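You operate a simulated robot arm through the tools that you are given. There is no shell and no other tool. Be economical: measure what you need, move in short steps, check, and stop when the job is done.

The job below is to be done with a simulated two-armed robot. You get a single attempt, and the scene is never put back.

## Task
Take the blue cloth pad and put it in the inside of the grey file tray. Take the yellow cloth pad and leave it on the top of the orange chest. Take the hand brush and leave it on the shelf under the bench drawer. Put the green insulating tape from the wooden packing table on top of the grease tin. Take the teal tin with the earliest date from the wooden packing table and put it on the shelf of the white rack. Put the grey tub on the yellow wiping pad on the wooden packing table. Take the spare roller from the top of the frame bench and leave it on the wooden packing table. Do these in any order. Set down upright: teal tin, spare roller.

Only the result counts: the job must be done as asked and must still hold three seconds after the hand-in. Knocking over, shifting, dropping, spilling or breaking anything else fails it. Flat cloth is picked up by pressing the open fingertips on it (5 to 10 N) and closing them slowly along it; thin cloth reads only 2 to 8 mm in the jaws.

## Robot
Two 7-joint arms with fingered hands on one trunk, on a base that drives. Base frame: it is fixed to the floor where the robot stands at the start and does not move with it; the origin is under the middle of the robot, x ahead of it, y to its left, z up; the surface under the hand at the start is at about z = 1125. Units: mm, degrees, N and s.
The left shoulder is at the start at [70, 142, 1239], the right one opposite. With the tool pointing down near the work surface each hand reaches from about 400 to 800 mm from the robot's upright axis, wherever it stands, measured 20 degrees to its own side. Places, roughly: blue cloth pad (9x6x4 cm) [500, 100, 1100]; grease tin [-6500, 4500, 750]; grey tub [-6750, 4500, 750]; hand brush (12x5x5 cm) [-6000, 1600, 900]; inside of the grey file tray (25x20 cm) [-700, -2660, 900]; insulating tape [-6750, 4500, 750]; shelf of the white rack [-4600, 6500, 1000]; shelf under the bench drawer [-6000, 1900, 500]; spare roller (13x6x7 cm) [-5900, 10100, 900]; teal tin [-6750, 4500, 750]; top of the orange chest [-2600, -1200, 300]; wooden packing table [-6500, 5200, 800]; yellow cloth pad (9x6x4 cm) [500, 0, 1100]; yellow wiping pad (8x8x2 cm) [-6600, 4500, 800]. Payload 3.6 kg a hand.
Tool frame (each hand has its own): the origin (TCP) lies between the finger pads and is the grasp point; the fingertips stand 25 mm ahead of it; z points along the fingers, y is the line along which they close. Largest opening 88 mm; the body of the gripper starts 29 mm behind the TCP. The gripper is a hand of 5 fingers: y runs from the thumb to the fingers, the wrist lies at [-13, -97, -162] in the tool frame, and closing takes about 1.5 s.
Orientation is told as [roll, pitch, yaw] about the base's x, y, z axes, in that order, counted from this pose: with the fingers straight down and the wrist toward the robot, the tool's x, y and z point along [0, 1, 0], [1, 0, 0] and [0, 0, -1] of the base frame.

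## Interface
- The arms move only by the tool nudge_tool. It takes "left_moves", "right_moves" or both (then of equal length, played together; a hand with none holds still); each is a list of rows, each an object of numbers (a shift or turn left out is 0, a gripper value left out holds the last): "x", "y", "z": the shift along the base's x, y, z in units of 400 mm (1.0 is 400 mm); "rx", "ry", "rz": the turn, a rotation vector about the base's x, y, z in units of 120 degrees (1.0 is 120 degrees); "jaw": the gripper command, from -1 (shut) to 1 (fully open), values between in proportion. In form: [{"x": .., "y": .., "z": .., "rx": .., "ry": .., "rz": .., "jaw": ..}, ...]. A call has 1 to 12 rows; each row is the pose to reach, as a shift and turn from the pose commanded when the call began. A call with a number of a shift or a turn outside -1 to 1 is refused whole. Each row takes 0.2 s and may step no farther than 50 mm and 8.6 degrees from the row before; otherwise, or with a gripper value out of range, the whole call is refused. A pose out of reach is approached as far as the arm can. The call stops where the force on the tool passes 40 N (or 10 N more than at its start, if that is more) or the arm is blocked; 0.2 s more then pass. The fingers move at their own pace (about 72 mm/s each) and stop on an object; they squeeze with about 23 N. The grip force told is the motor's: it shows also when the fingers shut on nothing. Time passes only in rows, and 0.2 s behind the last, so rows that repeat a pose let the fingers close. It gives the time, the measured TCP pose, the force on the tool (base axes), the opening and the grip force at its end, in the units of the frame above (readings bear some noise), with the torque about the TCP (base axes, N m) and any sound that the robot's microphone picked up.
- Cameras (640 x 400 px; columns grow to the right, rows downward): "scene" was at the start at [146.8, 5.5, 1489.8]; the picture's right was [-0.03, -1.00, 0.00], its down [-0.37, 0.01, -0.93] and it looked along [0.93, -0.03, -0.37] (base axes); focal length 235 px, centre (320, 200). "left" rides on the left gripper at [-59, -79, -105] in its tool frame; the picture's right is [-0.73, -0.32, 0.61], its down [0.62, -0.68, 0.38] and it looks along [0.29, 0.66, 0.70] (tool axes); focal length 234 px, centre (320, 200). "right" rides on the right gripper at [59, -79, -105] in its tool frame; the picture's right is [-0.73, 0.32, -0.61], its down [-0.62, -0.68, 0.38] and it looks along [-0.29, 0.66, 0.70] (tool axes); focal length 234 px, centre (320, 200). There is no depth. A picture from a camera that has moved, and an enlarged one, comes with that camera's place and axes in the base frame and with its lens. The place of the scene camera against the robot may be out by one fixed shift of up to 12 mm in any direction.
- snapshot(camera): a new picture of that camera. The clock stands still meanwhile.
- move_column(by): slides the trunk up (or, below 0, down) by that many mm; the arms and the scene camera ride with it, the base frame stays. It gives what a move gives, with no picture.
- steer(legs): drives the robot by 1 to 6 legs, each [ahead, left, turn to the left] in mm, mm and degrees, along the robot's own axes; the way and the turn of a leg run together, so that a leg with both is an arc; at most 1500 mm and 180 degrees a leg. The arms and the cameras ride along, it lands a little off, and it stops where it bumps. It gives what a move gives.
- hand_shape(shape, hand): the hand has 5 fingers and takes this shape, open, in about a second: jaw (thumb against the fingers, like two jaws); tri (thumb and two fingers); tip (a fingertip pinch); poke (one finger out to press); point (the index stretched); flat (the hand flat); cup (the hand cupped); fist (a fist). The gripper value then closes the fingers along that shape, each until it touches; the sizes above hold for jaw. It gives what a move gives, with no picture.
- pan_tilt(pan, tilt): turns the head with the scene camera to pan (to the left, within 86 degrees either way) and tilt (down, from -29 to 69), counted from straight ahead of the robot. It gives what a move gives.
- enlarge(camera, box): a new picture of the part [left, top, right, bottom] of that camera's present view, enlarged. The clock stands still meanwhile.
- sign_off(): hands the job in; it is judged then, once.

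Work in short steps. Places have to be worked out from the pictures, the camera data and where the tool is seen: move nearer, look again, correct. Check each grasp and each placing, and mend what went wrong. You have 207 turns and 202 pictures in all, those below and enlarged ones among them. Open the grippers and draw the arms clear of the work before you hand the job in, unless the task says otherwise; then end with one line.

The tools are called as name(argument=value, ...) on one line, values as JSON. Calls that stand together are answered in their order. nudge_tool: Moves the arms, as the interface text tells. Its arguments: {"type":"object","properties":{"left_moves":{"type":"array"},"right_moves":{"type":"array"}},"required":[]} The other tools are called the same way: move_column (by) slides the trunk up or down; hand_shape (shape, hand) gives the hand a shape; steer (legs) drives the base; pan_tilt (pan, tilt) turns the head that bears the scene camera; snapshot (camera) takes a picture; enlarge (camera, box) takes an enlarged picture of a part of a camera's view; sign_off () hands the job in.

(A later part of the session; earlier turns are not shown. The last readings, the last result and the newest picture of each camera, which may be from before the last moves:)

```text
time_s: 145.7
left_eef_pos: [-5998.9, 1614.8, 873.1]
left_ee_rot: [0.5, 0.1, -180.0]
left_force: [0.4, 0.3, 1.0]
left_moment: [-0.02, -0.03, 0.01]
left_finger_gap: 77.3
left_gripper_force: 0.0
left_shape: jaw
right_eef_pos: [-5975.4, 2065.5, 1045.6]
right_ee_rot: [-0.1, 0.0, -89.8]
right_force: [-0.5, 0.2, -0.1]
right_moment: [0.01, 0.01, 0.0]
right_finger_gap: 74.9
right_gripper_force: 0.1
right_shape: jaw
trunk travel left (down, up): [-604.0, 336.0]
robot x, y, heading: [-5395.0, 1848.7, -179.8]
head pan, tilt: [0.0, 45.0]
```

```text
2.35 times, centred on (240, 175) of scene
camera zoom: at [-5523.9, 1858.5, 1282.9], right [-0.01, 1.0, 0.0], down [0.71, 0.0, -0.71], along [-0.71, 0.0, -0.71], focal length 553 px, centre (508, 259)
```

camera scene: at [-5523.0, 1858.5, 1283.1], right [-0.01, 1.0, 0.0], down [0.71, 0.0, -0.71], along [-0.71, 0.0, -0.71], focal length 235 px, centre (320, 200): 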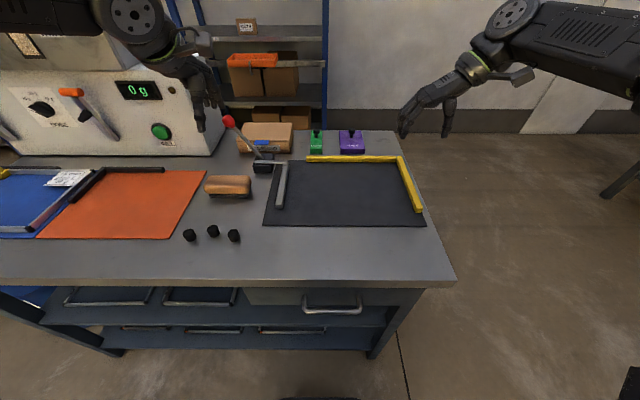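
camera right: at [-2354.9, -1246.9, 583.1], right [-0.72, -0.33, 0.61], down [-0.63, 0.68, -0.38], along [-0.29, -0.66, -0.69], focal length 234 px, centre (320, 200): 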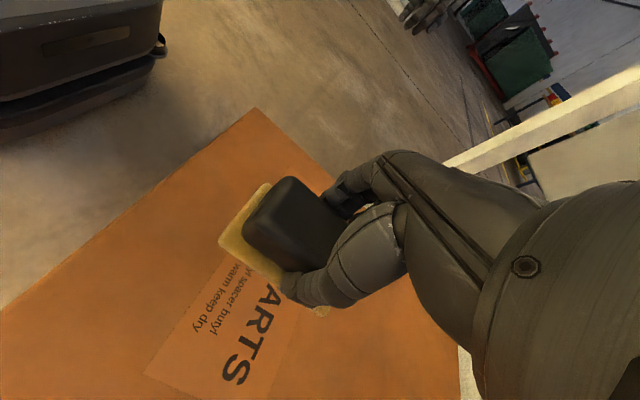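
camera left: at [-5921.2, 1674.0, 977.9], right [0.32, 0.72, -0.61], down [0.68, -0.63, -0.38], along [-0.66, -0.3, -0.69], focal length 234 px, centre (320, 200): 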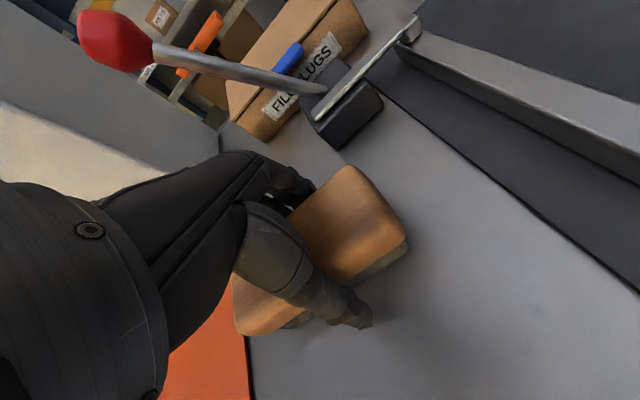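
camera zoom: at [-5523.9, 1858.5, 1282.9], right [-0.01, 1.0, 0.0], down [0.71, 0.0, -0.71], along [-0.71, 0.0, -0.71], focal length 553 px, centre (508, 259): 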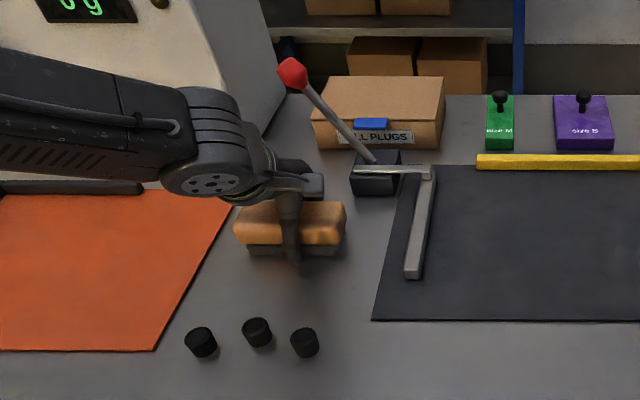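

The fingers straddle the brush, well centred. Down 7 mm, close, and lift a little.

nudge_tool(left_moves=[{"z": -0.018}, {"z": -0.018, "jaw": 0.2}, {"z": -0.018, "jaw": -0.3}, {"z": -0.018, "jaw": -1}, {"z": -0.018, "jaw": -1}, {"z": -0.018, "jaw": -1}, {"z": -0.018, "jaw": -1}, {"z": -0.018, "jaw": -1}])

nudge_tool(left_moves=[{"z": 0.03}, {"z": 0.08}, {"z": 0.18}, {"z": 0.3}, {"z": 0.4}])

enlarge(camera="scene", box=[140, 90, 340, 260])

snapshot(camera="left")

```text
time_s: 147.5
left_eef_pos: [-5999.2, 1615.0, 864.9]
left_ee_rot: [0.7, 0.1, -179.9]
left_force: [-0.8, 0.1, 0.5]
left_moment: [0.01, 0.05, 0.0]
left_finger_gap: 39.8
left_gripper_force: 22.8
left_shape: jaw
right_eef_pos: [-5976.4, 2065.4, 1046.6]
right_ee_rot: [0.0, 0.1, -89.8]
right_force: [-0.1, -0.1, 0.7]
right_moment: [0.01, 0.03, 0.01]
right_finger_gap: 74.7
right_gripper_force: 0.1
right_shape: jaw
trunk travel left (down, up): [-604.0, 336.0]
robot x, y, heading: [-5397.4, 1849.9, -179.6]
head pan, tilt: [0.0, 45.0]
```

```text
time_s: 148.7
left_eef_pos: [-6000.0, 1613.5, 1026.0]
left_ee_rot: [0.8, 0.0, -179.9]
left_force: [0.0, 0.2, -1.1]
left_moment: [-0.01, -0.03, -0.04]
left_finger_gap: 39.6
left_gripper_force: 22.9
left_shape: jaw
right_eef_pos: [-5975.8, 2066.5, 1045.1]
right_ee_rot: [-0.1, 0.1, -89.9]
right_force: [-1.4, 0.5, 1.3]
right_moment: [-0.02, 0.01, 0.0]
right_finger_gap: 74.6
right_gripper_force: 0.0
right_shape: jaw
trunk travel left (down, up): [-604.0, 336.0]
robot x, y, heading: [-5395.7, 1852.7, -179.4]
head pan, tilt: [0.0, 45.0]
```

```text
2.35 times, centred on (240, 175) of scene
camera zoom: at [-5523.3, 1858.8, 1283.0], right [-0.01, 1.0, 0.0], down [0.71, 0.0, -0.71], along [-0.71, 0.0, -0.71], focal length 553 px, centre (508, 259)
```

zoom: 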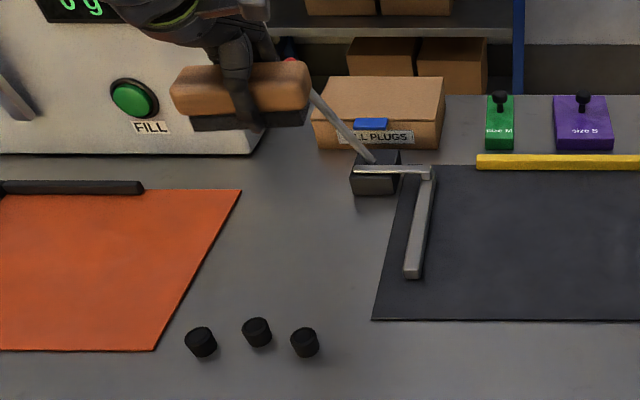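

```text
143 pictures are left
camera left: at [-5921.9, 1672.8, 1132.0], right [0.32, 0.72, -0.61], down [0.68, -0.63, -0.38], along [-0.66, -0.3, -0.69], focal length 234 px, centre (320, 200)
```

left: 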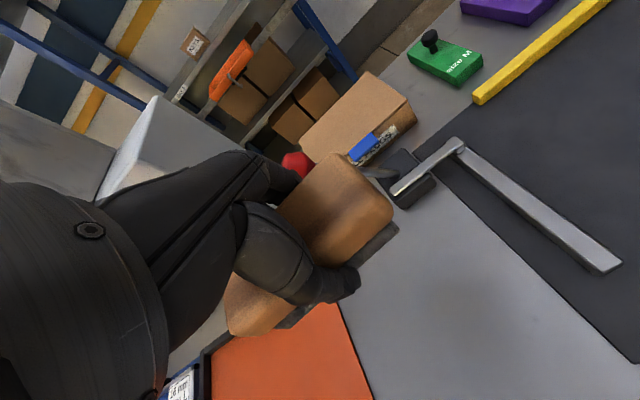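

The brush is held (40 mm gap, 23 N). I back away, lower the trunk, and look into the shelf beneath the drawer.

steer(legs=[[-560, 0, 0]])

move_column(by=-400)

pan_tilt(pan=0, tilt=20)

snapshot(camera="scene")

enlarge(camera="scene", box=[200, 130, 420, 290])

```text
time_s: 151.9
left_eef_pos: [-5448.0, 1614.6, 1025.9]
left_ee_rot: [0.7, 0.1, -179.6]
left_force: [0.1, -0.2, -0.7]
left_moment: [0.0, 0.01, -0.01]
left_finger_gap: 39.6
left_gripper_force: 23.1
left_shape: jaw
right_eef_pos: [-5425.9, 2067.4, 1044.9]
right_ee_rot: [0.0, 0.1, -89.6]
right_force: [0.2, -0.2, 1.0]
right_moment: [0.01, 0.01, 0.03]
right_finger_gap: 74.7
right_gripper_force: 0.0
right_shape: jaw
trunk travel left (down, up): [-604.0, 336.0]
robot x, y, heading: [-4841.0, 1856.1, -179.5]
head pan, tilt: [0.0, 45.0]
```

```text
time_s: 155.7
left_eef_pos: [-5448.4, 1614.3, 626.1]
left_ee_rot: [0.6, 0.1, -179.7]
left_force: [-0.1, -0.2, -0.9]
left_moment: [0.03, 0.02, -0.01]
left_finger_gap: 39.7
left_gripper_force: 22.9
left_shape: jaw
right_eef_pos: [-5426.9, 2066.9, 645.9]
right_ee_rot: [0.0, 0.1, -89.6]
right_force: [0.8, 0.4, -0.3]
right_moment: [0.02, -0.04, 0.02]
right_finger_gap: 74.7
right_gripper_force: 0.1
right_shape: jaw
trunk travel left (down, up): [-204.0, 736.0]
robot x, y, heading: [-4842.8, 1854.9, -179.6]
head pan, tilt: [0.0, 45.0]
```

```text
time_s: 156.6
left_eef_pos: [-5448.0, 1614.0, 625.6]
left_ee_rot: [0.6, 0.0, -179.6]
left_force: [0.2, -0.3, -0.9]
left_moment: [0.02, 0.01, 0.0]
left_finger_gap: 39.8
left_gripper_force: 23.3
left_shape: jaw
right_eef_pos: [-5427.0, 2067.9, 644.8]
right_ee_rot: [-0.1, 0.0, -89.6]
right_force: [-0.4, 0.4, 0.2]
right_moment: [0.01, 0.01, 0.0]
right_finger_gap: 74.8
right_gripper_force: 0.1
right_shape: jaw
trunk travel left (down, up): [-204.0, 736.0]
robot x, y, heading: [-4844.3, 1856.8, -179.4]
head pan, tilt: [0.0, 20.0]
```

```text
142 pictures are left
camera scene: at [-4984.7, 1862.0, 921.5], right [-0.01, 1.0, 0.0], down [0.34, 0.0, -0.94], along [-0.94, -0.01, -0.34], focal length 235 px, centre (320, 200)
```

scene: 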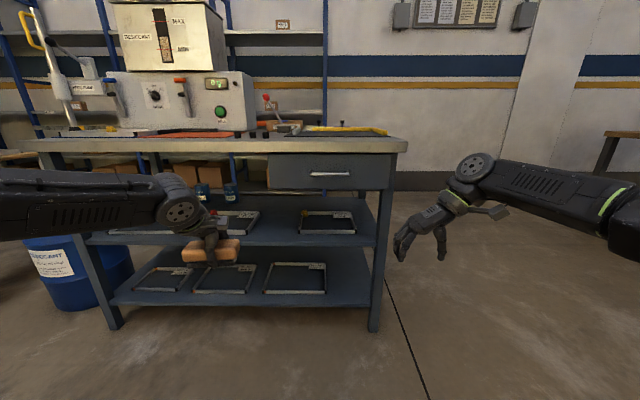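

```text
2.50 times, centred on (310, 210) of scene
camera zoom: at [-4984.7, 1862.0, 921.5], right [-0.01, 1.0, 0.0], down [0.34, 0.0, -0.94], along [-0.94, -0.01, -0.34], focal length 588 px, centre (345, 175)
```

zoom: 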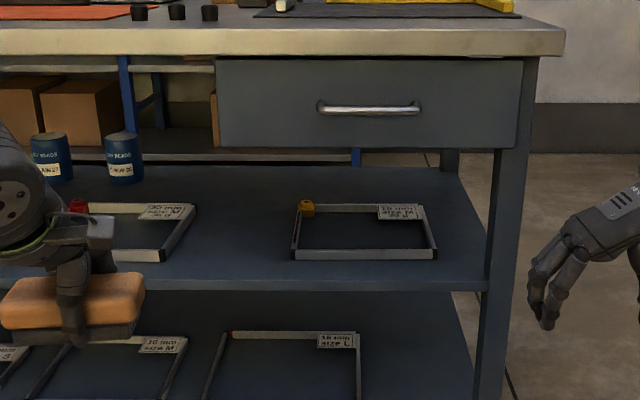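

The shelf under the drawer holds one frame ("16 mm size M"), with a free gap left of it and free space behind. I enlarge to see the free surface and whether the frame is hollow.

enlarge(camera="scene", box=[270, 180, 400, 265])

snapshot(camera="right")

```text
4.71 times, centred on (335, 222) of scene
camera zoom: at [-4984.7, 1862.0, 921.5], right [-0.01, 1.0, 0.0], down [0.34, 0.0, -0.94], along [-0.94, -0.01, -0.34], focal length 1107 px, centre (249, 94)
```

zoom: 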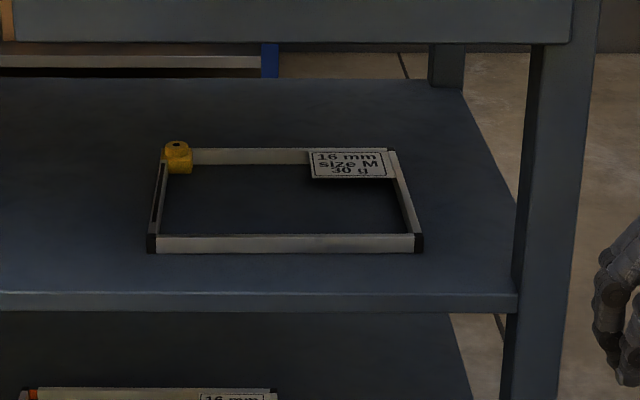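

```text
139 pictures are left
camera right: at [-5366.7, 2145.4, 751.4], right [-0.72, -0.33, 0.61], down [-0.63, 0.68, -0.38], along [-0.29, -0.66, -0.7], focal length 234 px, centre (320, 200)
```

right: 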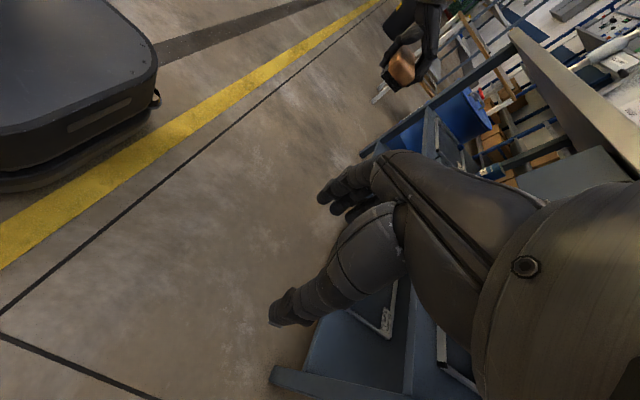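

The frame is hollow and low, and its inside is bare shelf right under the drawer. I lower the trunk 150 mm for a second view, to fix shelf and drawer heights.

move_column(by=-150)

enlarge(camera="scene", box=[270, 130, 400, 215])

```text
time_s: 158.3
left_eef_pos: [-5448.6, 1614.5, 476.1]
left_ee_rot: [0.6, 0.1, -179.6]
left_force: [0.2, 0.8, -1.1]
left_moment: [0.03, 0.01, -0.01]
left_finger_gap: 39.5
left_gripper_force: 22.8
left_shape: jaw
right_eef_pos: [-5426.2, 2066.8, 495.9]
right_ee_rot: [-0.1, 0.0, -89.6]
right_force: [0.2, -0.6, 0.6]
right_moment: [-0.05, 0.0, 0.0]
right_finger_gap: 74.5
right_gripper_force: 0.1
right_shape: jaw
trunk travel left (down, up): [-54.0, 886.0]
robot x, y, heading: [-4845.2, 1854.0, -179.4]
head pan, tilt: [0.0, 20.0]
```

```text
4.71 times, centred on (335, 172) of scene
camera zoom: at [-4984.6, 1862.0, 771.7], right [-0.01, 1.0, 0.0], down [0.34, 0.0, -0.94], along [-0.94, -0.01, -0.34], focal length 1107 px, centre (249, 329)
```

zoom: 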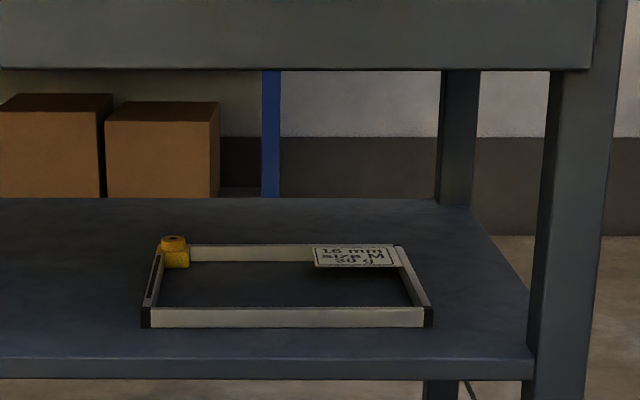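

Triangulated: shelf top z≈458 with front edge x≈-5788, drawer underside z≈679, and frame interior x -5865..-6040, y 1771..2005. I'll tilt the left hand 30° forward, retract it, and line up the base.

move_column(by=60)

nudge_tool(left_moves=[{"x": 0.08, "ry": 0.06}, {"x": 0.16, "ry": 0.12}, {"x": 0.24, "ry": 0.18}, {"x": 0.32, "ry": 0.25}, {"x": 0.4, "ry": 0.25}, {"x": 0.42, "ry": 0.25, "z": 0.0}])

steer(legs=[[0, -240, 0]])

snapshot(camera="scene")

```text
time_s: 159.3
left_eef_pos: [-5449.2, 1614.7, 537.1]
left_ee_rot: [0.6, 0.1, -179.6]
left_force: [0.0, 0.6, -0.2]
left_moment: [0.02, 0.0, 0.0]
left_finger_gap: 39.6
left_gripper_force: 23.0
left_shape: jaw
right_eef_pos: [-5427.5, 2066.3, 556.3]
right_ee_rot: [0.0, 0.0, -89.6]
right_force: [-0.3, 0.3, 0.3]
right_moment: [0.01, 0.02, 0.01]
right_finger_gap: 74.9
right_gripper_force: 0.1
right_shape: jaw
trunk travel left (down, up): [-114.0, 826.0]
robot x, y, heading: [-4844.0, 1856.8, -179.2]
head pan, tilt: [0.0, 20.0]
```

```text
time_s: 160.8
left_eef_pos: [-5308.3, 1609.9, 540.7]
left_ee_rot: [0.4, -29.9, -179.4]
left_force: [-0.2, 0.7, -1.4]
left_moment: [-0.01, 0.01, 0.02]
left_finger_gap: 39.5
left_gripper_force: 23.2
left_shape: jaw
left hand out of reach, approached as far as the arm can: row 5, 6
right_eef_pos: [-5425.5, 2067.1, 555.3]
right_ee_rot: [-0.1, 0.0, -89.5]
right_force: [-0.4, -0.2, -0.5]
right_moment: [0.01, -0.01, 0.01]
right_finger_gap: 74.6
right_gripper_force: 0.0
right_shape: jaw
trunk travel left (down, up): [-114.0, 826.0]
robot x, y, heading: [-4845.9, 1855.2, -179.3]
head pan, tilt: [0.0, 20.0]
```

```text
time_s: 162.5
left_eef_pos: [-5310.6, 1845.1, 540.8]
left_ee_rot: [0.3, -29.8, -179.5]
left_force: [0.6, 0.3, -0.9]
left_moment: [-0.02, 0.02, -0.01]
left_finger_gap: 39.5
left_gripper_force: 22.8
left_shape: jaw
right_eef_pos: [-5428.4, 2304.4, 557.5]
right_ee_rot: [-0.2, 0.0, -89.5]
right_force: [-0.3, 0.1, -0.6]
right_moment: [-0.02, 0.0, 0.02]
right_finger_gap: 74.5
right_gripper_force: 0.1
right_shape: jaw
trunk travel left (down, up): [-114.0, 826.0]
robot x, y, heading: [-4844.2, 2092.3, -179.6]
head pan, tilt: [0.0, 20.0]
```

```text
137 pictures are left
camera scene: at [-4987.2, 2098.4, 831.6], right [-0.01, 1.0, 0.0], down [0.34, 0.0, -0.94], along [-0.94, -0.01, -0.34], focal length 235 px, centre (320, 200)
```

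scene: 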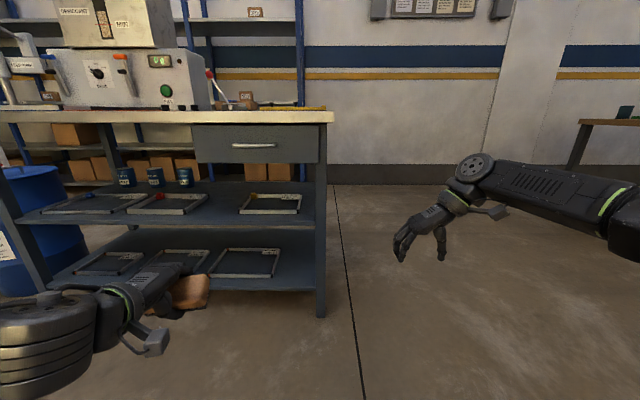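

Aligned sideways. I drive 390 mm ahead so the brush stands just in front of the shelf, then check with views.

steer(legs=[[390, 0, 0]])

pan_tilt(pan=15, tilt=20)

snapshot(camera="scene")

snapshot(camera="left")

```text
time_s: 165.0
left_eef_pos: [-5699.7, 1842.4, 540.8]
left_ee_rot: [0.3, -29.8, -179.5]
left_force: [0.2, -0.4, -0.8]
left_moment: [0.02, -0.02, -0.02]
left_finger_gap: 39.4
left_gripper_force: 23.1
left_shape: jaw
right_eef_pos: [-5819.1, 2298.2, 556.3]
right_ee_rot: [-0.1, 0.0, -89.5]
right_force: [-0.3, -0.3, -0.2]
right_moment: [-0.01, 0.02, -0.02]
right_finger_gap: 74.7
right_gripper_force: 0.1
right_shape: jaw
trunk travel left (down, up): [-114.0, 826.0]
robot x, y, heading: [-5236.8, 2084.5, -179.5]
head pan, tilt: [0.0, 20.0]
```

```text
time_s: 165.7
left_eef_pos: [-5700.9, 1840.4, 541.7]
left_ee_rot: [0.3, -30.0, -179.4]
left_force: [0.5, -0.3, -0.9]
left_moment: [0.04, 0.0, 0.0]
left_finger_gap: 39.5
left_gripper_force: 23.1
left_shape: jaw
right_eef_pos: [-5818.1, 2299.3, 556.0]
right_ee_rot: [0.0, 0.1, -89.5]
right_force: [-0.3, -0.7, 0.2]
right_moment: [-0.02, -0.01, 0.04]
right_finger_gap: 74.4
right_gripper_force: 0.1
right_shape: jaw
trunk travel left (down, up): [-114.0, 826.0]
robot x, y, heading: [-5233.1, 2086.6, -179.2]
head pan, tilt: [15.0, 20.0]
```

```text
136 pictures are left
camera scene: at [-5373.1, 2070.0, 831.6], right [-0.27, 0.96, 0.0], down [0.33, 0.09, -0.94], along [-0.91, -0.25, -0.34], focal length 235 px, centre (320, 200)
```

scene: 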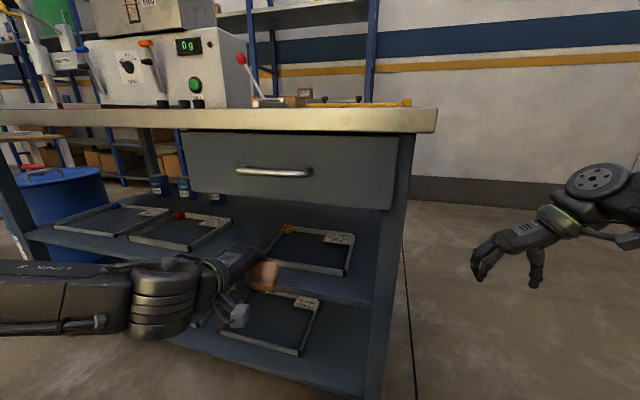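

```text
135 pictures are left
camera left: at [-5580.5, 1901.4, 593.8], right [-0.03, 0.72, -0.69], down [0.41, -0.62, -0.67], along [-0.91, -0.3, -0.27], focal length 234 px, centre (320, 200)
```

left: 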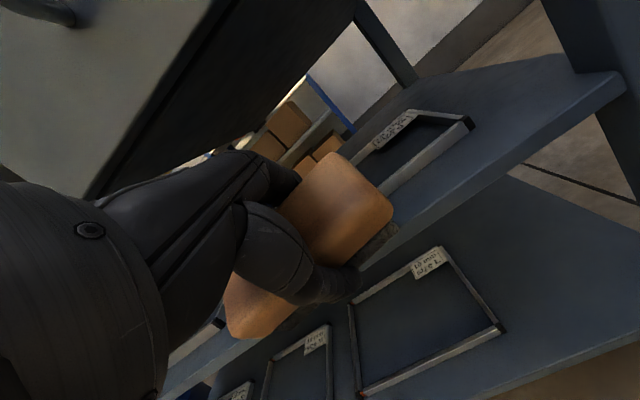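

The frame corners match my estimate to within about 6 mm. I shift 47 mm right, drop to z≈533, and enter halfway.

nudge_tool(left_moves=[{"y": 0.06, "z": -0.01}, {"y": 0.118, "z": -0.02}, {"x": -0.1, "y": 0.118, "z": -0.02}, {"x": -0.2, "y": 0.118, "z": -0.02}, {"x": -0.3, "y": 0.118, "z": -0.02}])

snapshot(camera="left")

enlarge(camera="scene", box=[180, 120, 420, 320])

```text
time_s: 166.9
left_eef_pos: [-5821.0, 1890.4, 533.5]
left_ee_rot: [0.4, -29.8, -179.4]
left_force: [0.5, 0.2, -0.3]
left_moment: [0.03, -0.01, 0.03]
left_finger_gap: 39.7
left_gripper_force: 22.7
left_shape: jaw
left hand out of reach, approached as far as the arm can: row 1, 2
right_eef_pos: [-5817.8, 2299.5, 556.6]
right_ee_rot: [0.0, 0.1, -89.5]
right_force: [0.7, 0.4, 0.2]
right_moment: [0.0, 0.02, -0.02]
right_finger_gap: 74.8
right_gripper_force: 0.1
right_shape: jaw
trunk travel left (down, up): [-114.0, 826.0]
robot x, y, heading: [-5237.0, 2087.2, -179.3]
head pan, tilt: [15.0, 20.0]
```

```text
134 pictures are left
camera left: at [-5701.4, 1950.1, 585.8], right [-0.03, 0.72, -0.69], down [0.41, -0.62, -0.67], along [-0.91, -0.3, -0.28], focal length 234 px, centre (320, 200)
```

left: 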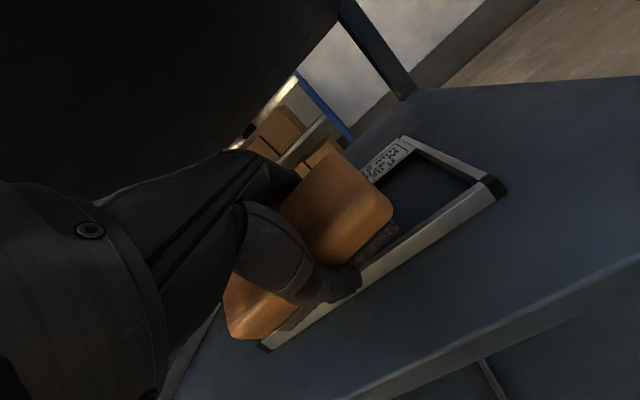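

```text
2.00 times, centred on (300, 220) of scene
camera zoom: at [-5373.1, 2070.0, 831.6], right [-0.27, 0.96, 0.0], down [0.33, 0.09, -0.94], along [-0.9, -0.25, -0.34], focal length 470 px, centre (360, 160)
```

zoom: 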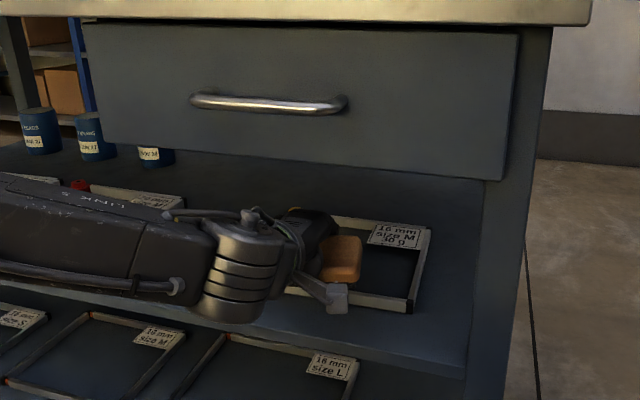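

Geometry holds: the frame's front corners measure (-5843,1993) and (-5840,1766). I advance the remaining 97 mm over the frame's interior.

nudge_tool(left_moves=[{"x": -0.08}, {"x": -0.16}, {"x": -0.24}])

snapshot(camera="left")

enlarge(camera="scene", box=[180, 120, 420, 320])

```text
time_s: 167.7
left_eef_pos: [-5916.3, 1887.9, 534.5]
left_ee_rot: [0.4, -29.8, -179.5]
left_force: [-0.4, 0.6, -2.0]
left_moment: [-0.04, 0.0, 0.0]
left_finger_gap: 39.6
left_gripper_force: 23.1
left_shape: jaw
right_eef_pos: [-5818.9, 2298.8, 556.7]
right_ee_rot: [0.0, 0.0, -89.5]
right_force: [0.0, 0.8, -0.2]
right_moment: [0.02, 0.01, 0.0]
right_finger_gap: 74.5
right_gripper_force: 0.0
right_shape: jaw
trunk travel left (down, up): [-114.0, 826.0]
robot x, y, heading: [-5239.9, 2089.8, -179.4]
head pan, tilt: [15.0, 20.0]
```

```text
132 pictures are left
camera left: at [-5796.6, 1947.8, 586.1], right [-0.03, 0.72, -0.69], down [0.41, -0.62, -0.67], along [-0.91, -0.3, -0.28], focal length 234 px, centre (320, 200)
```

left: 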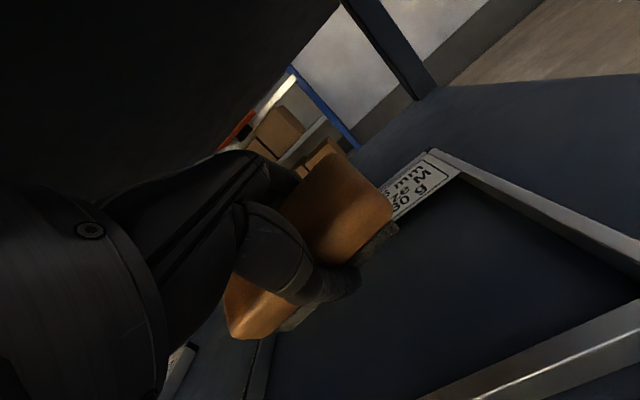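

```text
2.00 times, centred on (300, 220) of scene
camera zoom: at [-5373.2, 2070.0, 831.6], right [-0.27, 0.96, 0.0], down [0.33, 0.09, -0.94], along [-0.9, -0.25, -0.34], focal length 470 px, centre (360, 160)
```

zoom: 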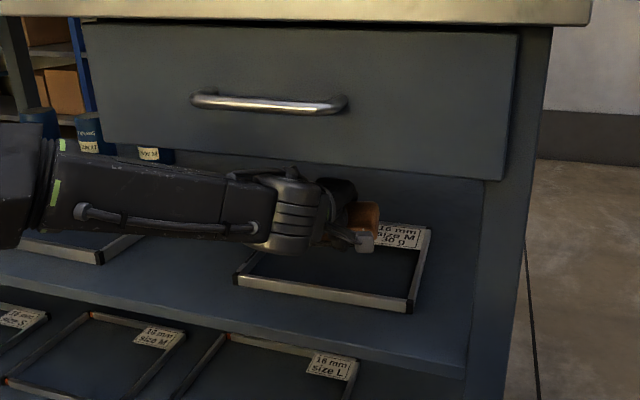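

Brush is over the interior. I lower it gently until contact.

nudge_tool(left_moves=[{"z": -0.02}, {"z": -0.035}, {"z": -0.045}, {"z": -0.055}, {"z": -0.062}])

snapshot(camera="left")

```text
time_s: 168.9
left_eef_pos: [-5917.7, 1886.8, 508.0]
left_ee_rot: [0.4, -29.9, -179.5]
left_force: [-0.1, -0.2, -1.9]
left_moment: [0.02, 0.05, 0.0]
left_finger_gap: 39.7
left_gripper_force: 23.0
left_shape: jaw
right_eef_pos: [-5819.4, 2299.3, 555.4]
right_ee_rot: [-0.1, 0.0, -89.5]
right_force: [-0.5, 0.7, -0.1]
right_moment: [0.01, -0.03, -0.02]
right_finger_gap: 74.7
right_gripper_force: 0.1
right_shape: jaw
trunk travel left (down, up): [-114.0, 826.0]
robot x, y, heading: [-5237.3, 2086.5, -179.4]
head pan, tilt: [15.0, 20.0]
```

```text
130 pictures are left
camera left: at [-5797.6, 1947.6, 561.1], right [-0.03, 0.72, -0.69], down [0.41, -0.62, -0.67], along [-0.91, -0.3, -0.27], focal length 234 px, centre (320, 200)
```

left: 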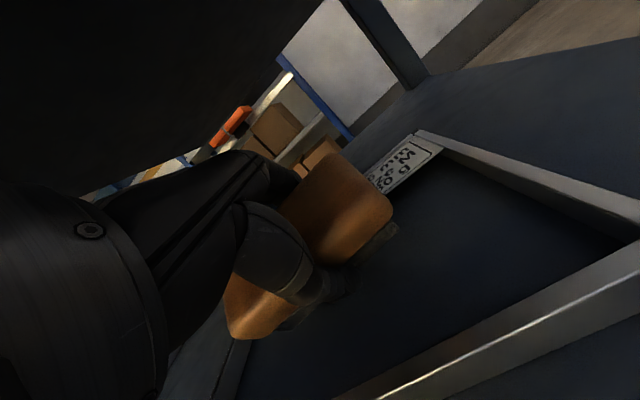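

No contact yet; lower in 2 mm steps.

nudge_tool(left_moves=[{"z": -0.006}, {"z": -0.012}, {"z": -0.018}, {"z": -0.024}, {"z": -0.03}, {"z": -0.036}])

```text
time_s: 170.3
left_eef_pos: [-5915.4, 1888.3, 496.6]
left_ee_rot: [0.4, -29.9, -179.5]
left_force: [1.4, 0.0, 7.9]
left_moment: [-0.04, -0.18, -0.09]
left_finger_gap: 40.1
left_gripper_force: 23.0
left_shape: jaw
right_eef_pos: [-5818.4, 2297.4, 555.6]
right_ee_rot: [-0.2, 0.0, -89.5]
right_force: [-0.3, -0.9, -0.7]
right_moment: [-0.01, 0.02, 0.03]
right_finger_gap: 74.4
right_gripper_force: 0.0
right_shape: jaw
trunk travel left (down, up): [-114.0, 826.0]
robot x, y, heading: [-5237.2, 2088.7, -179.4]
head pan, tilt: [15.0, 20.0]
```

First contact (8 N). I open slightly while rising 5 mm to leave room for the thumb, and check.

nudge_tool(left_moves=[{"z": 0.004, "jaw": 0.0}, {"z": 0.01, "jaw": 0.1}, {"z": 0.014, "jaw": 0.25}, {"z": 0.016, "jaw": 0.36}, {"z": 0.016, "jaw": 0.36}])

snapshot(camera="left")

enlarge(camera="scene", box=[260, 170, 420, 290])

```text
time_s: 171.5
left_eef_pos: [-5917.1, 1888.9, 501.0]
left_ee_rot: [0.4, -29.9, -179.5]
left_force: [-1.0, -0.1, 1.8]
left_moment: [-0.01, -0.02, 0.04]
left_finger_gap: 57.6
left_gripper_force: 0.0
left_shape: jaw
right_eef_pos: [-5819.3, 2299.9, 555.6]
right_ee_rot: [-0.1, 0.0, -89.6]
right_force: [0.3, -0.1, -0.6]
right_moment: [0.02, -0.01, -0.02]
right_finger_gap: 74.6
right_gripper_force: 0.0
right_shape: jaw
trunk travel left (down, up): [-114.0, 826.0]
robot x, y, heading: [-5236.0, 2086.8, -179.4]
head pan, tilt: [15.0, 20.0]
```

```text
129 pictures are left
camera left: at [-5796.6, 1948.7, 552.9], right [-0.03, 0.72, -0.69], down [0.41, -0.62, -0.67], along [-0.91, -0.3, -0.27], focal length 234 px, centre (320, 200)
```

left: 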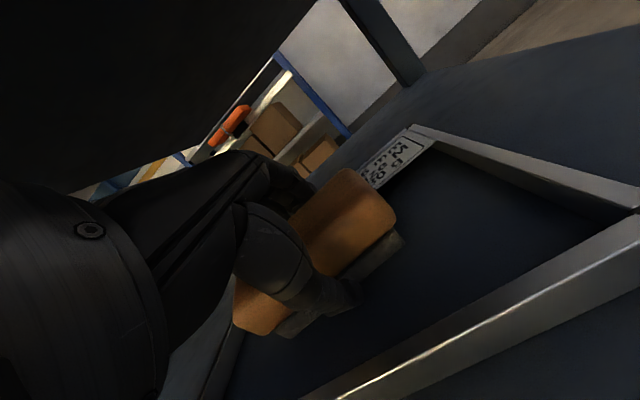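

```text
3.33 times, centred on (340, 230) of scene
camera zoom: at [-5372.8, 2070.1, 831.7], right [-0.27, 0.96, 0.0], down [0.33, 0.09, -0.94], along [-0.91, -0.25, -0.34], focal length 784 px, centre (253, 100)
```

zoom: 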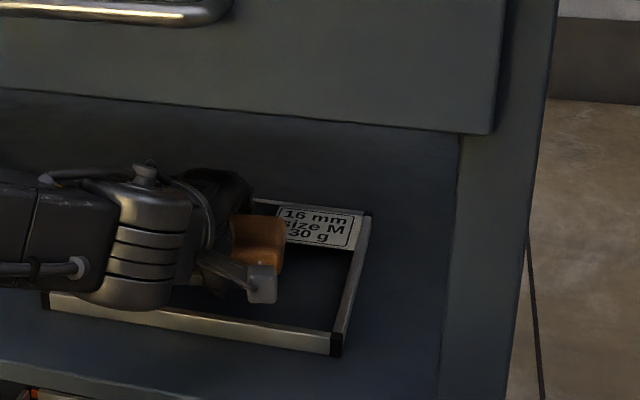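

The brush has settled onto the shelf. I open wider, rise 27 mm, and check clearance before pulling out.

nudge_tool(left_moves=[{"z": 0.005, "jaw": 0.6}, {"z": 0.01, "jaw": 0.8}, {"z": 0.015, "x": 0.004, "jaw": 0.8}, {"z": 0.035, "x": 0.015}, {"z": 0.052, "x": 0.025}, {"z": 0.068, "x": 0.035}])

snapshot(camera="left")

```text
time_s: 172.9
left_eef_pos: [-5902.2, 1888.9, 528.9]
left_ee_rot: [0.4, -29.8, -179.5]
left_force: [0.1, 0.8, 0.5]
left_moment: [-0.01, -0.01, 0.02]
left_finger_gap: 79.3
left_gripper_force: 0.1
left_shape: jaw
right_eef_pos: [-5818.4, 2299.6, 556.6]
right_ee_rot: [0.0, 0.0, -89.5]
right_force: [-0.4, 0.1, 0.0]
right_moment: [0.04, -0.02, -0.01]
right_finger_gap: 74.2
right_gripper_force: 0.0
right_shape: jaw
trunk travel left (down, up): [-114.0, 826.0]
robot x, y, heading: [-5236.1, 2091.2, -179.4]
head pan, tilt: [15.0, 20.0]
```

```text
127 pictures are left
camera left: at [-5782.6, 1948.9, 580.4], right [-0.03, 0.72, -0.69], down [0.41, -0.62, -0.67], along [-0.91, -0.3, -0.27], focal length 234 px, centre (320, 200)
```

left: 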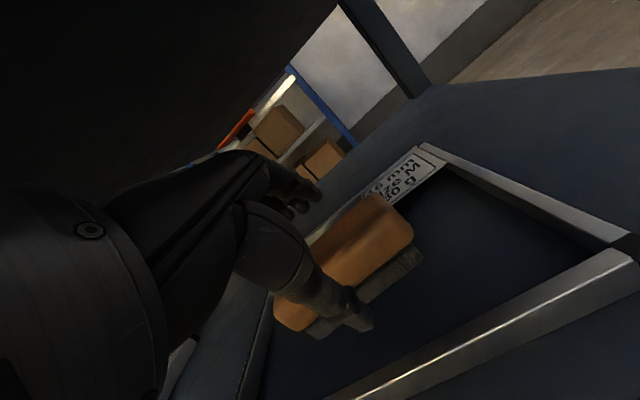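

Fingers look just above the brush. I rise 8 mm more while moving back and out of the shelf.

nudge_tool(left_moves=[{"z": 0.02, "x": 0.0}, {"z": 0.02, "x": 0.05}, {"z": 0.02, "x": 0.15}, {"z": 0.01, "x": 0.27}, {"z": 0.0, "x": 0.39}, {"z": 0.0, "x": 0.5}])

snapshot(camera="left")

enlarge(camera="scene", box=[180, 120, 420, 320])

```text
time_s: 174.3
left_eef_pos: [-5705.5, 1887.5, 529.1]
left_ee_rot: [0.4, -29.8, -179.6]
left_force: [0.5, 0.2, 0.0]
left_moment: [-0.04, 0.03, 0.01]
left_finger_gap: 79.3
left_gripper_force: 0.1
left_shape: jaw
left hand out of reach, approached as far as the arm can: row 6
right_eef_pos: [-5817.6, 2299.0, 556.1]
right_ee_rot: [-0.1, -0.1, -89.5]
right_force: [0.6, 1.0, -0.4]
right_moment: [0.03, -0.04, -0.02]
right_finger_gap: 74.5
right_gripper_force: 0.0
right_shape: jaw
trunk travel left (down, up): [-114.0, 826.0]
robot x, y, heading: [-5237.5, 2085.5, -179.5]
head pan, tilt: [15.0, 20.0]
```

```text
126 pictures are left
camera left: at [-5586.8, 1947.5, 581.6], right [-0.03, 0.72, -0.69], down [0.41, -0.62, -0.67], along [-0.91, -0.3, -0.27], focal length 234 px, centre (320, 200)
```

left: 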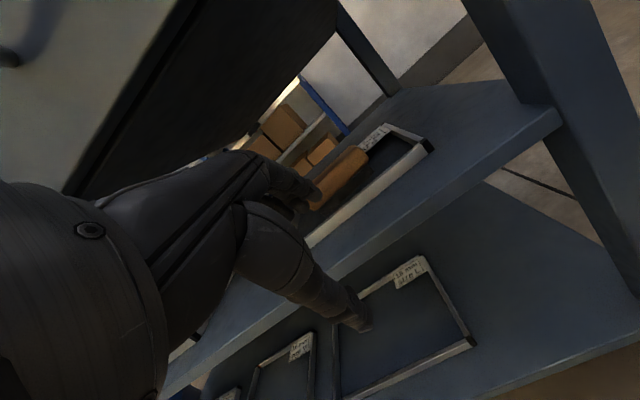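

```text
2.00 times, centred on (300, 220) of scene
camera zoom: at [-5373.0, 2070.1, 831.6], right [-0.27, 0.96, 0.0], down [0.33, 0.09, -0.94], along [-0.9, -0.25, -0.34], focal length 470 px, centre (360, 160)
```

zoom: 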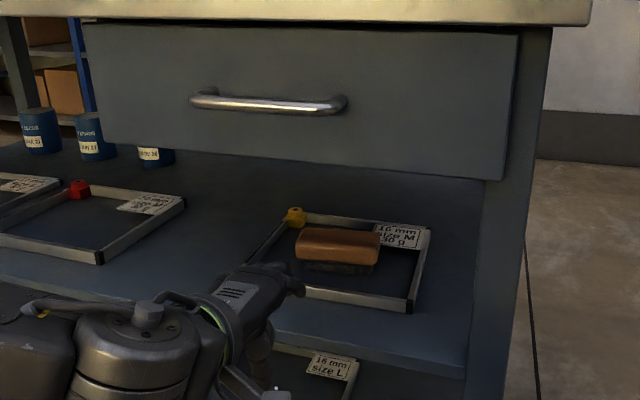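

The brush lies flat inside the frame on the shelf, and the frame is unmoved. I back off, raise the trunk, level the hand, and look toward the packing table.

steer(legs=[[-250, 0, 0]])

move_column(by=400)

nudge_tool(left_moves=[{"ry": -0.06}, {"ry": -0.12}, {"ry": -0.18}, {"ry": -0.25}])

pan_tilt(pan=-60, tilt=15)

snapshot(camera="scene")

```text
time_s: 176.1
left_eef_pos: [-5458.0, 1889.3, 528.5]
left_ee_rot: [0.4, -29.8, -179.4]
left_force: [0.0, 0.3, 0.3]
left_moment: [0.0, 0.0, 0.0]
left_finger_gap: 79.0
left_gripper_force: 0.1
left_shape: jaw
right_eef_pos: [-5570.5, 2299.8, 555.4]
right_ee_rot: [-0.2, 0.0, -89.4]
right_force: [-0.3, 0.4, 0.5]
right_moment: [0.01, 0.01, -0.01]
right_finger_gap: 74.6
right_gripper_force: 0.0
right_shape: jaw
trunk travel left (down, up): [-114.0, 826.0]
robot x, y, heading: [-4987.8, 2087.7, -179.0]
head pan, tilt: [15.0, 20.0]
```

```text
time_s: 180.0
left_eef_pos: [-5458.8, 1890.3, 928.9]
left_ee_rot: [0.3, -29.8, -179.3]
left_force: [0.2, -1.0, 0.7]
left_moment: [-0.02, -0.01, 0.0]
left_finger_gap: 79.1
left_gripper_force: 0.1
left_shape: jaw
right_eef_pos: [-5572.0, 2299.7, 955.2]
right_ee_rot: [-0.2, 0.0, -89.2]
right_force: [0.0, -1.0, 1.2]
right_moment: [-0.02, -0.02, 0.01]
right_finger_gap: 74.7
right_gripper_force: 0.1
right_shape: jaw
trunk travel left (down, up): [-514.0, 426.0]
robot x, y, heading: [-4985.8, 2093.8, -179.1]
head pan, tilt: [15.0, 20.0]
```

```text
time_s: 181.0
left_eef_pos: [-5458.0, 1889.2, 929.0]
left_ee_rot: [0.8, 0.2, -179.4]
left_force: [0.4, 0.7, 0.0]
left_moment: [0.02, -0.03, 0.01]
left_finger_gap: 79.0
left_gripper_force: 0.0
left_shape: jaw
right_eef_pos: [-5571.9, 2300.1, 956.2]
right_ee_rot: [0.1, 0.0, -89.4]
right_force: [0.1, 0.5, -0.1]
right_moment: [0.03, 0.0, 0.02]
right_finger_gap: 74.6
right_gripper_force: 0.1
right_shape: jaw
trunk travel left (down, up): [-514.0, 426.0]
robot x, y, heading: [-4991.5, 2096.0, -179.0]
head pan, tilt: [15.0, 20.0]
```

```text
time_s: 182.4
left_eef_pos: [-5459.0, 1887.8, 930.0]
left_ee_rot: [0.8, 0.1, -179.4]
left_force: [0.5, 0.7, 0.1]
left_moment: [0.02, 0.0, 0.0]
left_finger_gap: 78.8
left_gripper_force: 0.0
left_shape: jaw
right_eef_pos: [-5571.1, 2298.8, 955.7]
right_ee_rot: [-0.1, -0.1, -89.3]
right_force: [0.0, 0.4, 0.3]
right_moment: [-0.02, -0.01, 0.01]
right_finger_gap: 74.7
right_gripper_force: 0.1
right_shape: jaw
trunk travel left (down, up): [-514.0, 426.0]
robot x, y, heading: [-4990.3, 2087.5, -179.2]
head pan, tilt: [-60.0, 15.0]
```

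```text
124 pictures are left
camera scene: at [-5083.8, 2178.3, 1239.8], right [0.86, 0.51, 0.0], down [0.13, -0.22, -0.97], along [-0.5, 0.83, -0.26], focal length 235 px, centre (320, 200)
```

scene: 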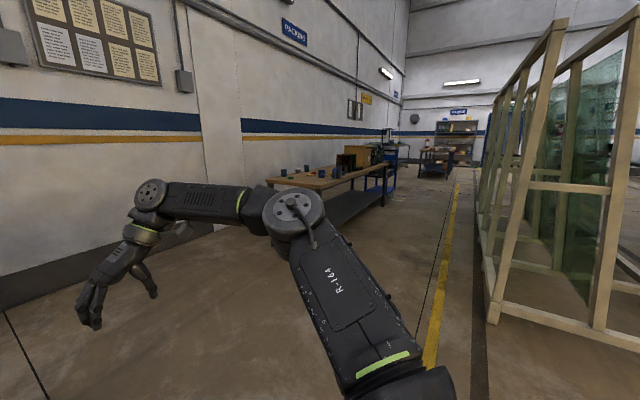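

The packing table runs along the wall beyond; the glass rack corner is at (-4755,3970). I turn toward the table and advance to about (-5450,3000) for a look.

steer(legs=[[0, 0, -62], [1000, 0, 0]])

pan_tilt(pan=15, tilt=18)

snapshot(camera="scene")

enlarge(camera="scene", box=[200, 120, 460, 280])

```text
time_s: 190.5
left_eef_pos: [-5860.5, 3312.6, 928.5]
left_ee_rot: [0.7, 0.2, 117.8]
left_force: [0.2, -0.1, 0.3]
left_moment: [0.0, -0.01, 0.03]
left_finger_gap: 79.1
left_gripper_force: 0.0
left_shape: jaw
right_eef_pos: [-5546.9, 3602.1, 955.4]
right_ee_rot: [-0.1, 0.1, -152.3]
right_force: [0.2, 1.1, 0.3]
right_moment: [-0.03, 0.02, 0.01]
right_finger_gap: 74.6
right_gripper_force: 0.2
right_shape: jaw
trunk travel left (down, up): [-514.0, 426.0]
robot x, y, heading: [-5466.9, 2990.9, 118.1]
head pan, tilt: [-60.0, 15.0]
```

```text
time_s: 191.9
left_eef_pos: [-5860.4, 3312.4, 930.6]
left_ee_rot: [0.8, 0.2, 117.9]
left_force: [-0.6, -0.1, -0.2]
left_moment: [0.0, -0.01, 0.02]
left_finger_gap: 79.2
left_gripper_force: 0.1
left_shape: jaw
right_eef_pos: [-5547.0, 3599.8, 955.3]
right_ee_rot: [-0.1, 0.0, -152.2]
right_force: [0.1, 1.1, 0.0]
right_moment: [0.0, 0.0, -0.01]
right_finger_gap: 74.9
right_gripper_force: 0.0
right_shape: jaw
trunk travel left (down, up): [-514.0, 426.0]
robot x, y, heading: [-5466.7, 2989.2, 118.3]
head pan, tilt: [15.0, 18.0]
```

```text
123 pictures are left
camera scene: at [-5550.5, 3108.4, 1234.9], right [0.73, 0.68, 0.0], down [0.21, -0.23, -0.95], along [-0.65, 0.7, -0.31], focal length 235 px, centre (320, 200)
```

scene: 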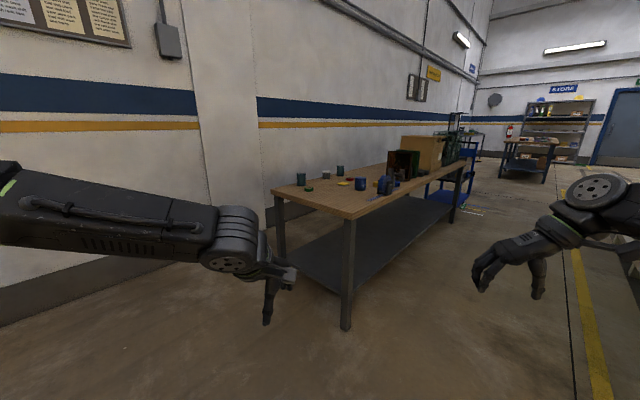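

```text
2.46 times, centred on (330, 200) of scene
camera zoom: at [-5550.5, 3108.4, 1234.9], right [0.73, 0.68, 0.0], down [0.21, -0.23, -0.95], along [-0.65, 0.7, -0.31], focal length 579 px, centre (295, 200)
```

zoom: 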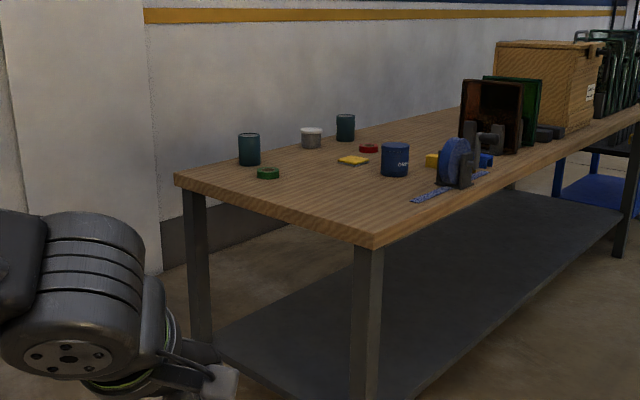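

Table top is z≈775, spanning x -6200..-6960 with its near end at y≈4070. Teal tins are near (-6860,4310) and (-6880,4810). I raise the trunk and move to the near end to read labels.

move_column(by=150)

steer(legs=[[500, 580, 0], [150, 0, -8]])

pan_tilt(pan=5, tilt=30)

snapshot(camera="scene")

```text
time_s: 193.7
left_eef_pos: [-5861.0, 3312.6, 1078.8]
left_ee_rot: [0.8, 0.2, 117.9]
left_force: [-0.2, -0.2, 0.1]
left_moment: [-0.02, -0.04, -0.01]
left_finger_gap: 78.8
left_gripper_force: 0.0
left_shape: jaw
right_eef_pos: [-5545.9, 3602.5, 1106.5]
right_ee_rot: [0.0, 0.0, -152.2]
right_force: [-0.2, -0.3, -0.5]
right_moment: [0.0, -0.02, 0.03]
right_finger_gap: 74.5
right_gripper_force: 0.1
right_shape: jaw
trunk travel left (down, up): [-664.0, 276.0]
robot x, y, heading: [-5470.4, 2988.2, 118.3]
head pan, tilt: [15.0, 18.0]
```

```text
time_s: 198.7
left_eef_pos: [-6611.6, 3659.6, 1079.4]
left_ee_rot: [0.7, 0.0, 110.4]
left_force: [-0.3, -0.1, 0.1]
left_moment: [0.0, -0.03, -0.03]
left_finger_gap: 79.1
left_gripper_force: 0.0
left_shape: jaw
right_eef_pos: [-6263.8, 3904.7, 1106.7]
right_ee_rot: [0.0, 0.1, -159.8]
right_force: [1.0, 0.8, 0.4]
right_moment: [-0.02, 0.01, -0.02]
right_finger_gap: 74.8
right_gripper_force: 0.1
right_shape: jaw
trunk travel left (down, up): [-664.0, 276.0]
robot x, y, heading: [-6266.6, 3284.7, 110.4]
head pan, tilt: [15.0, 18.0]
```

```text
time_s: 199.5
left_eef_pos: [-6613.1, 3660.5, 1079.2]
left_ee_rot: [0.8, 0.2, 110.3]
left_force: [-0.6, 0.1, 0.1]
left_moment: [-0.02, -0.03, 0.02]
left_finger_gap: 79.1
left_gripper_force: 0.0
left_shape: jaw
right_eef_pos: [-6265.2, 3906.1, 1105.2]
right_ee_rot: [0.0, 0.0, -159.7]
right_force: [0.1, 0.2, -0.1]
right_moment: [-0.04, 0.01, 0.01]
right_finger_gap: 74.5
right_gripper_force: 0.0
right_shape: jaw
trunk travel left (down, up): [-664.0, 276.0]
robot x, y, heading: [-6262.6, 3286.0, 110.6]
head pan, tilt: [5.0, 30.0]
```

```text
121 pictures are left
camera scene: at [-6318.0, 3424.6, 1365.5], right [0.9, 0.43, 0.0], down [0.22, -0.45, -0.87], along [-0.37, 0.78, -0.5], focal length 235 px, centre (320, 200)
```

scene: 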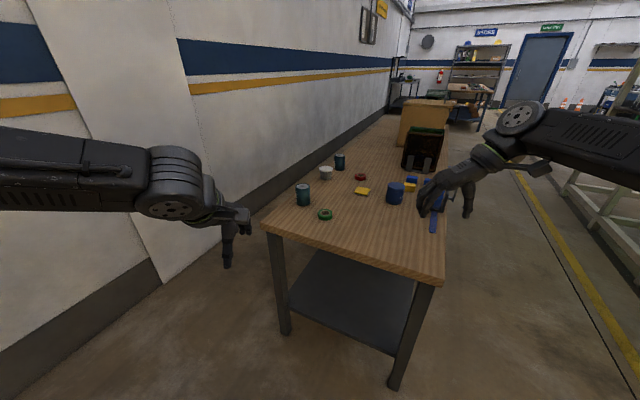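

Closer now: tins at about (-6820,4280) and (-6820,4780), tape (-6676,4231), tub (-6837,4600), yellow pad (-6589,4519), grease tin (-6410,4477). I enlarge to read the tin dates.

enlarge(camera="scene", box=[280, 140, 380, 225])

enlarge(camera="scene", box=[290, 175, 315, 210])

enlarge(camera="scene", box=[328, 148, 350, 175])

```text
4.71 times, centred on (330, 182) of scene
camera zoom: at [-6318.0, 3424.6, 1365.5], right [0.9, 0.43, 0.0], down [0.22, -0.45, -0.87], along [-0.37, 0.78, -0.5], focal length 1107 px, centre (273, 282)
```

zoom: 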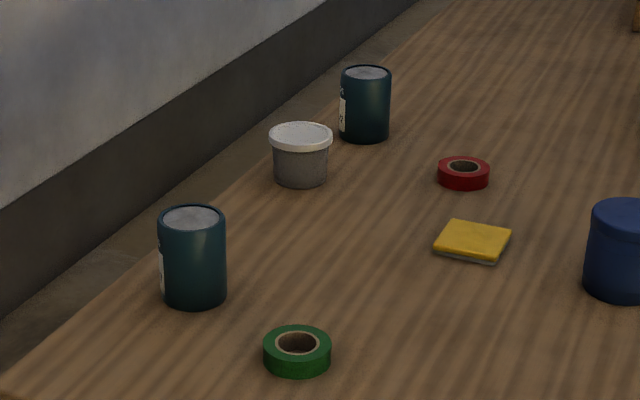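

```text
11.43 times, centred on (302, 192) of scene
camera zoom: at [-6318.0, 3424.6, 1365.5], right [0.9, 0.43, 0.0], down [0.22, -0.45, -0.87], along [-0.37, 0.78, -0.5], focal length 2688 px, centre (520, 286)
```

zoom: 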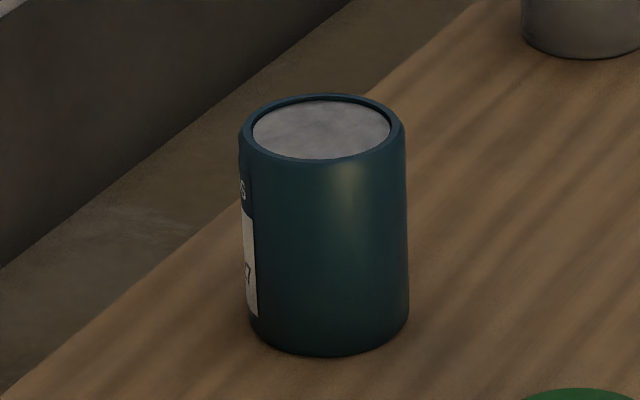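

```text
14.81 times, centred on (339, 162) of scene
camera zoom: at [-6318.0, 3424.6, 1365.5], right [0.9, 0.43, 0.0], down [0.22, -0.45, -0.87], along [-0.37, 0.78, -0.5], focal length 3484 px, centre (38, 770)
```

zoom: 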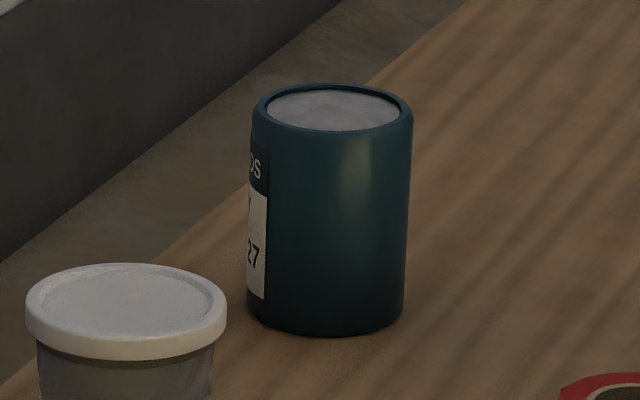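

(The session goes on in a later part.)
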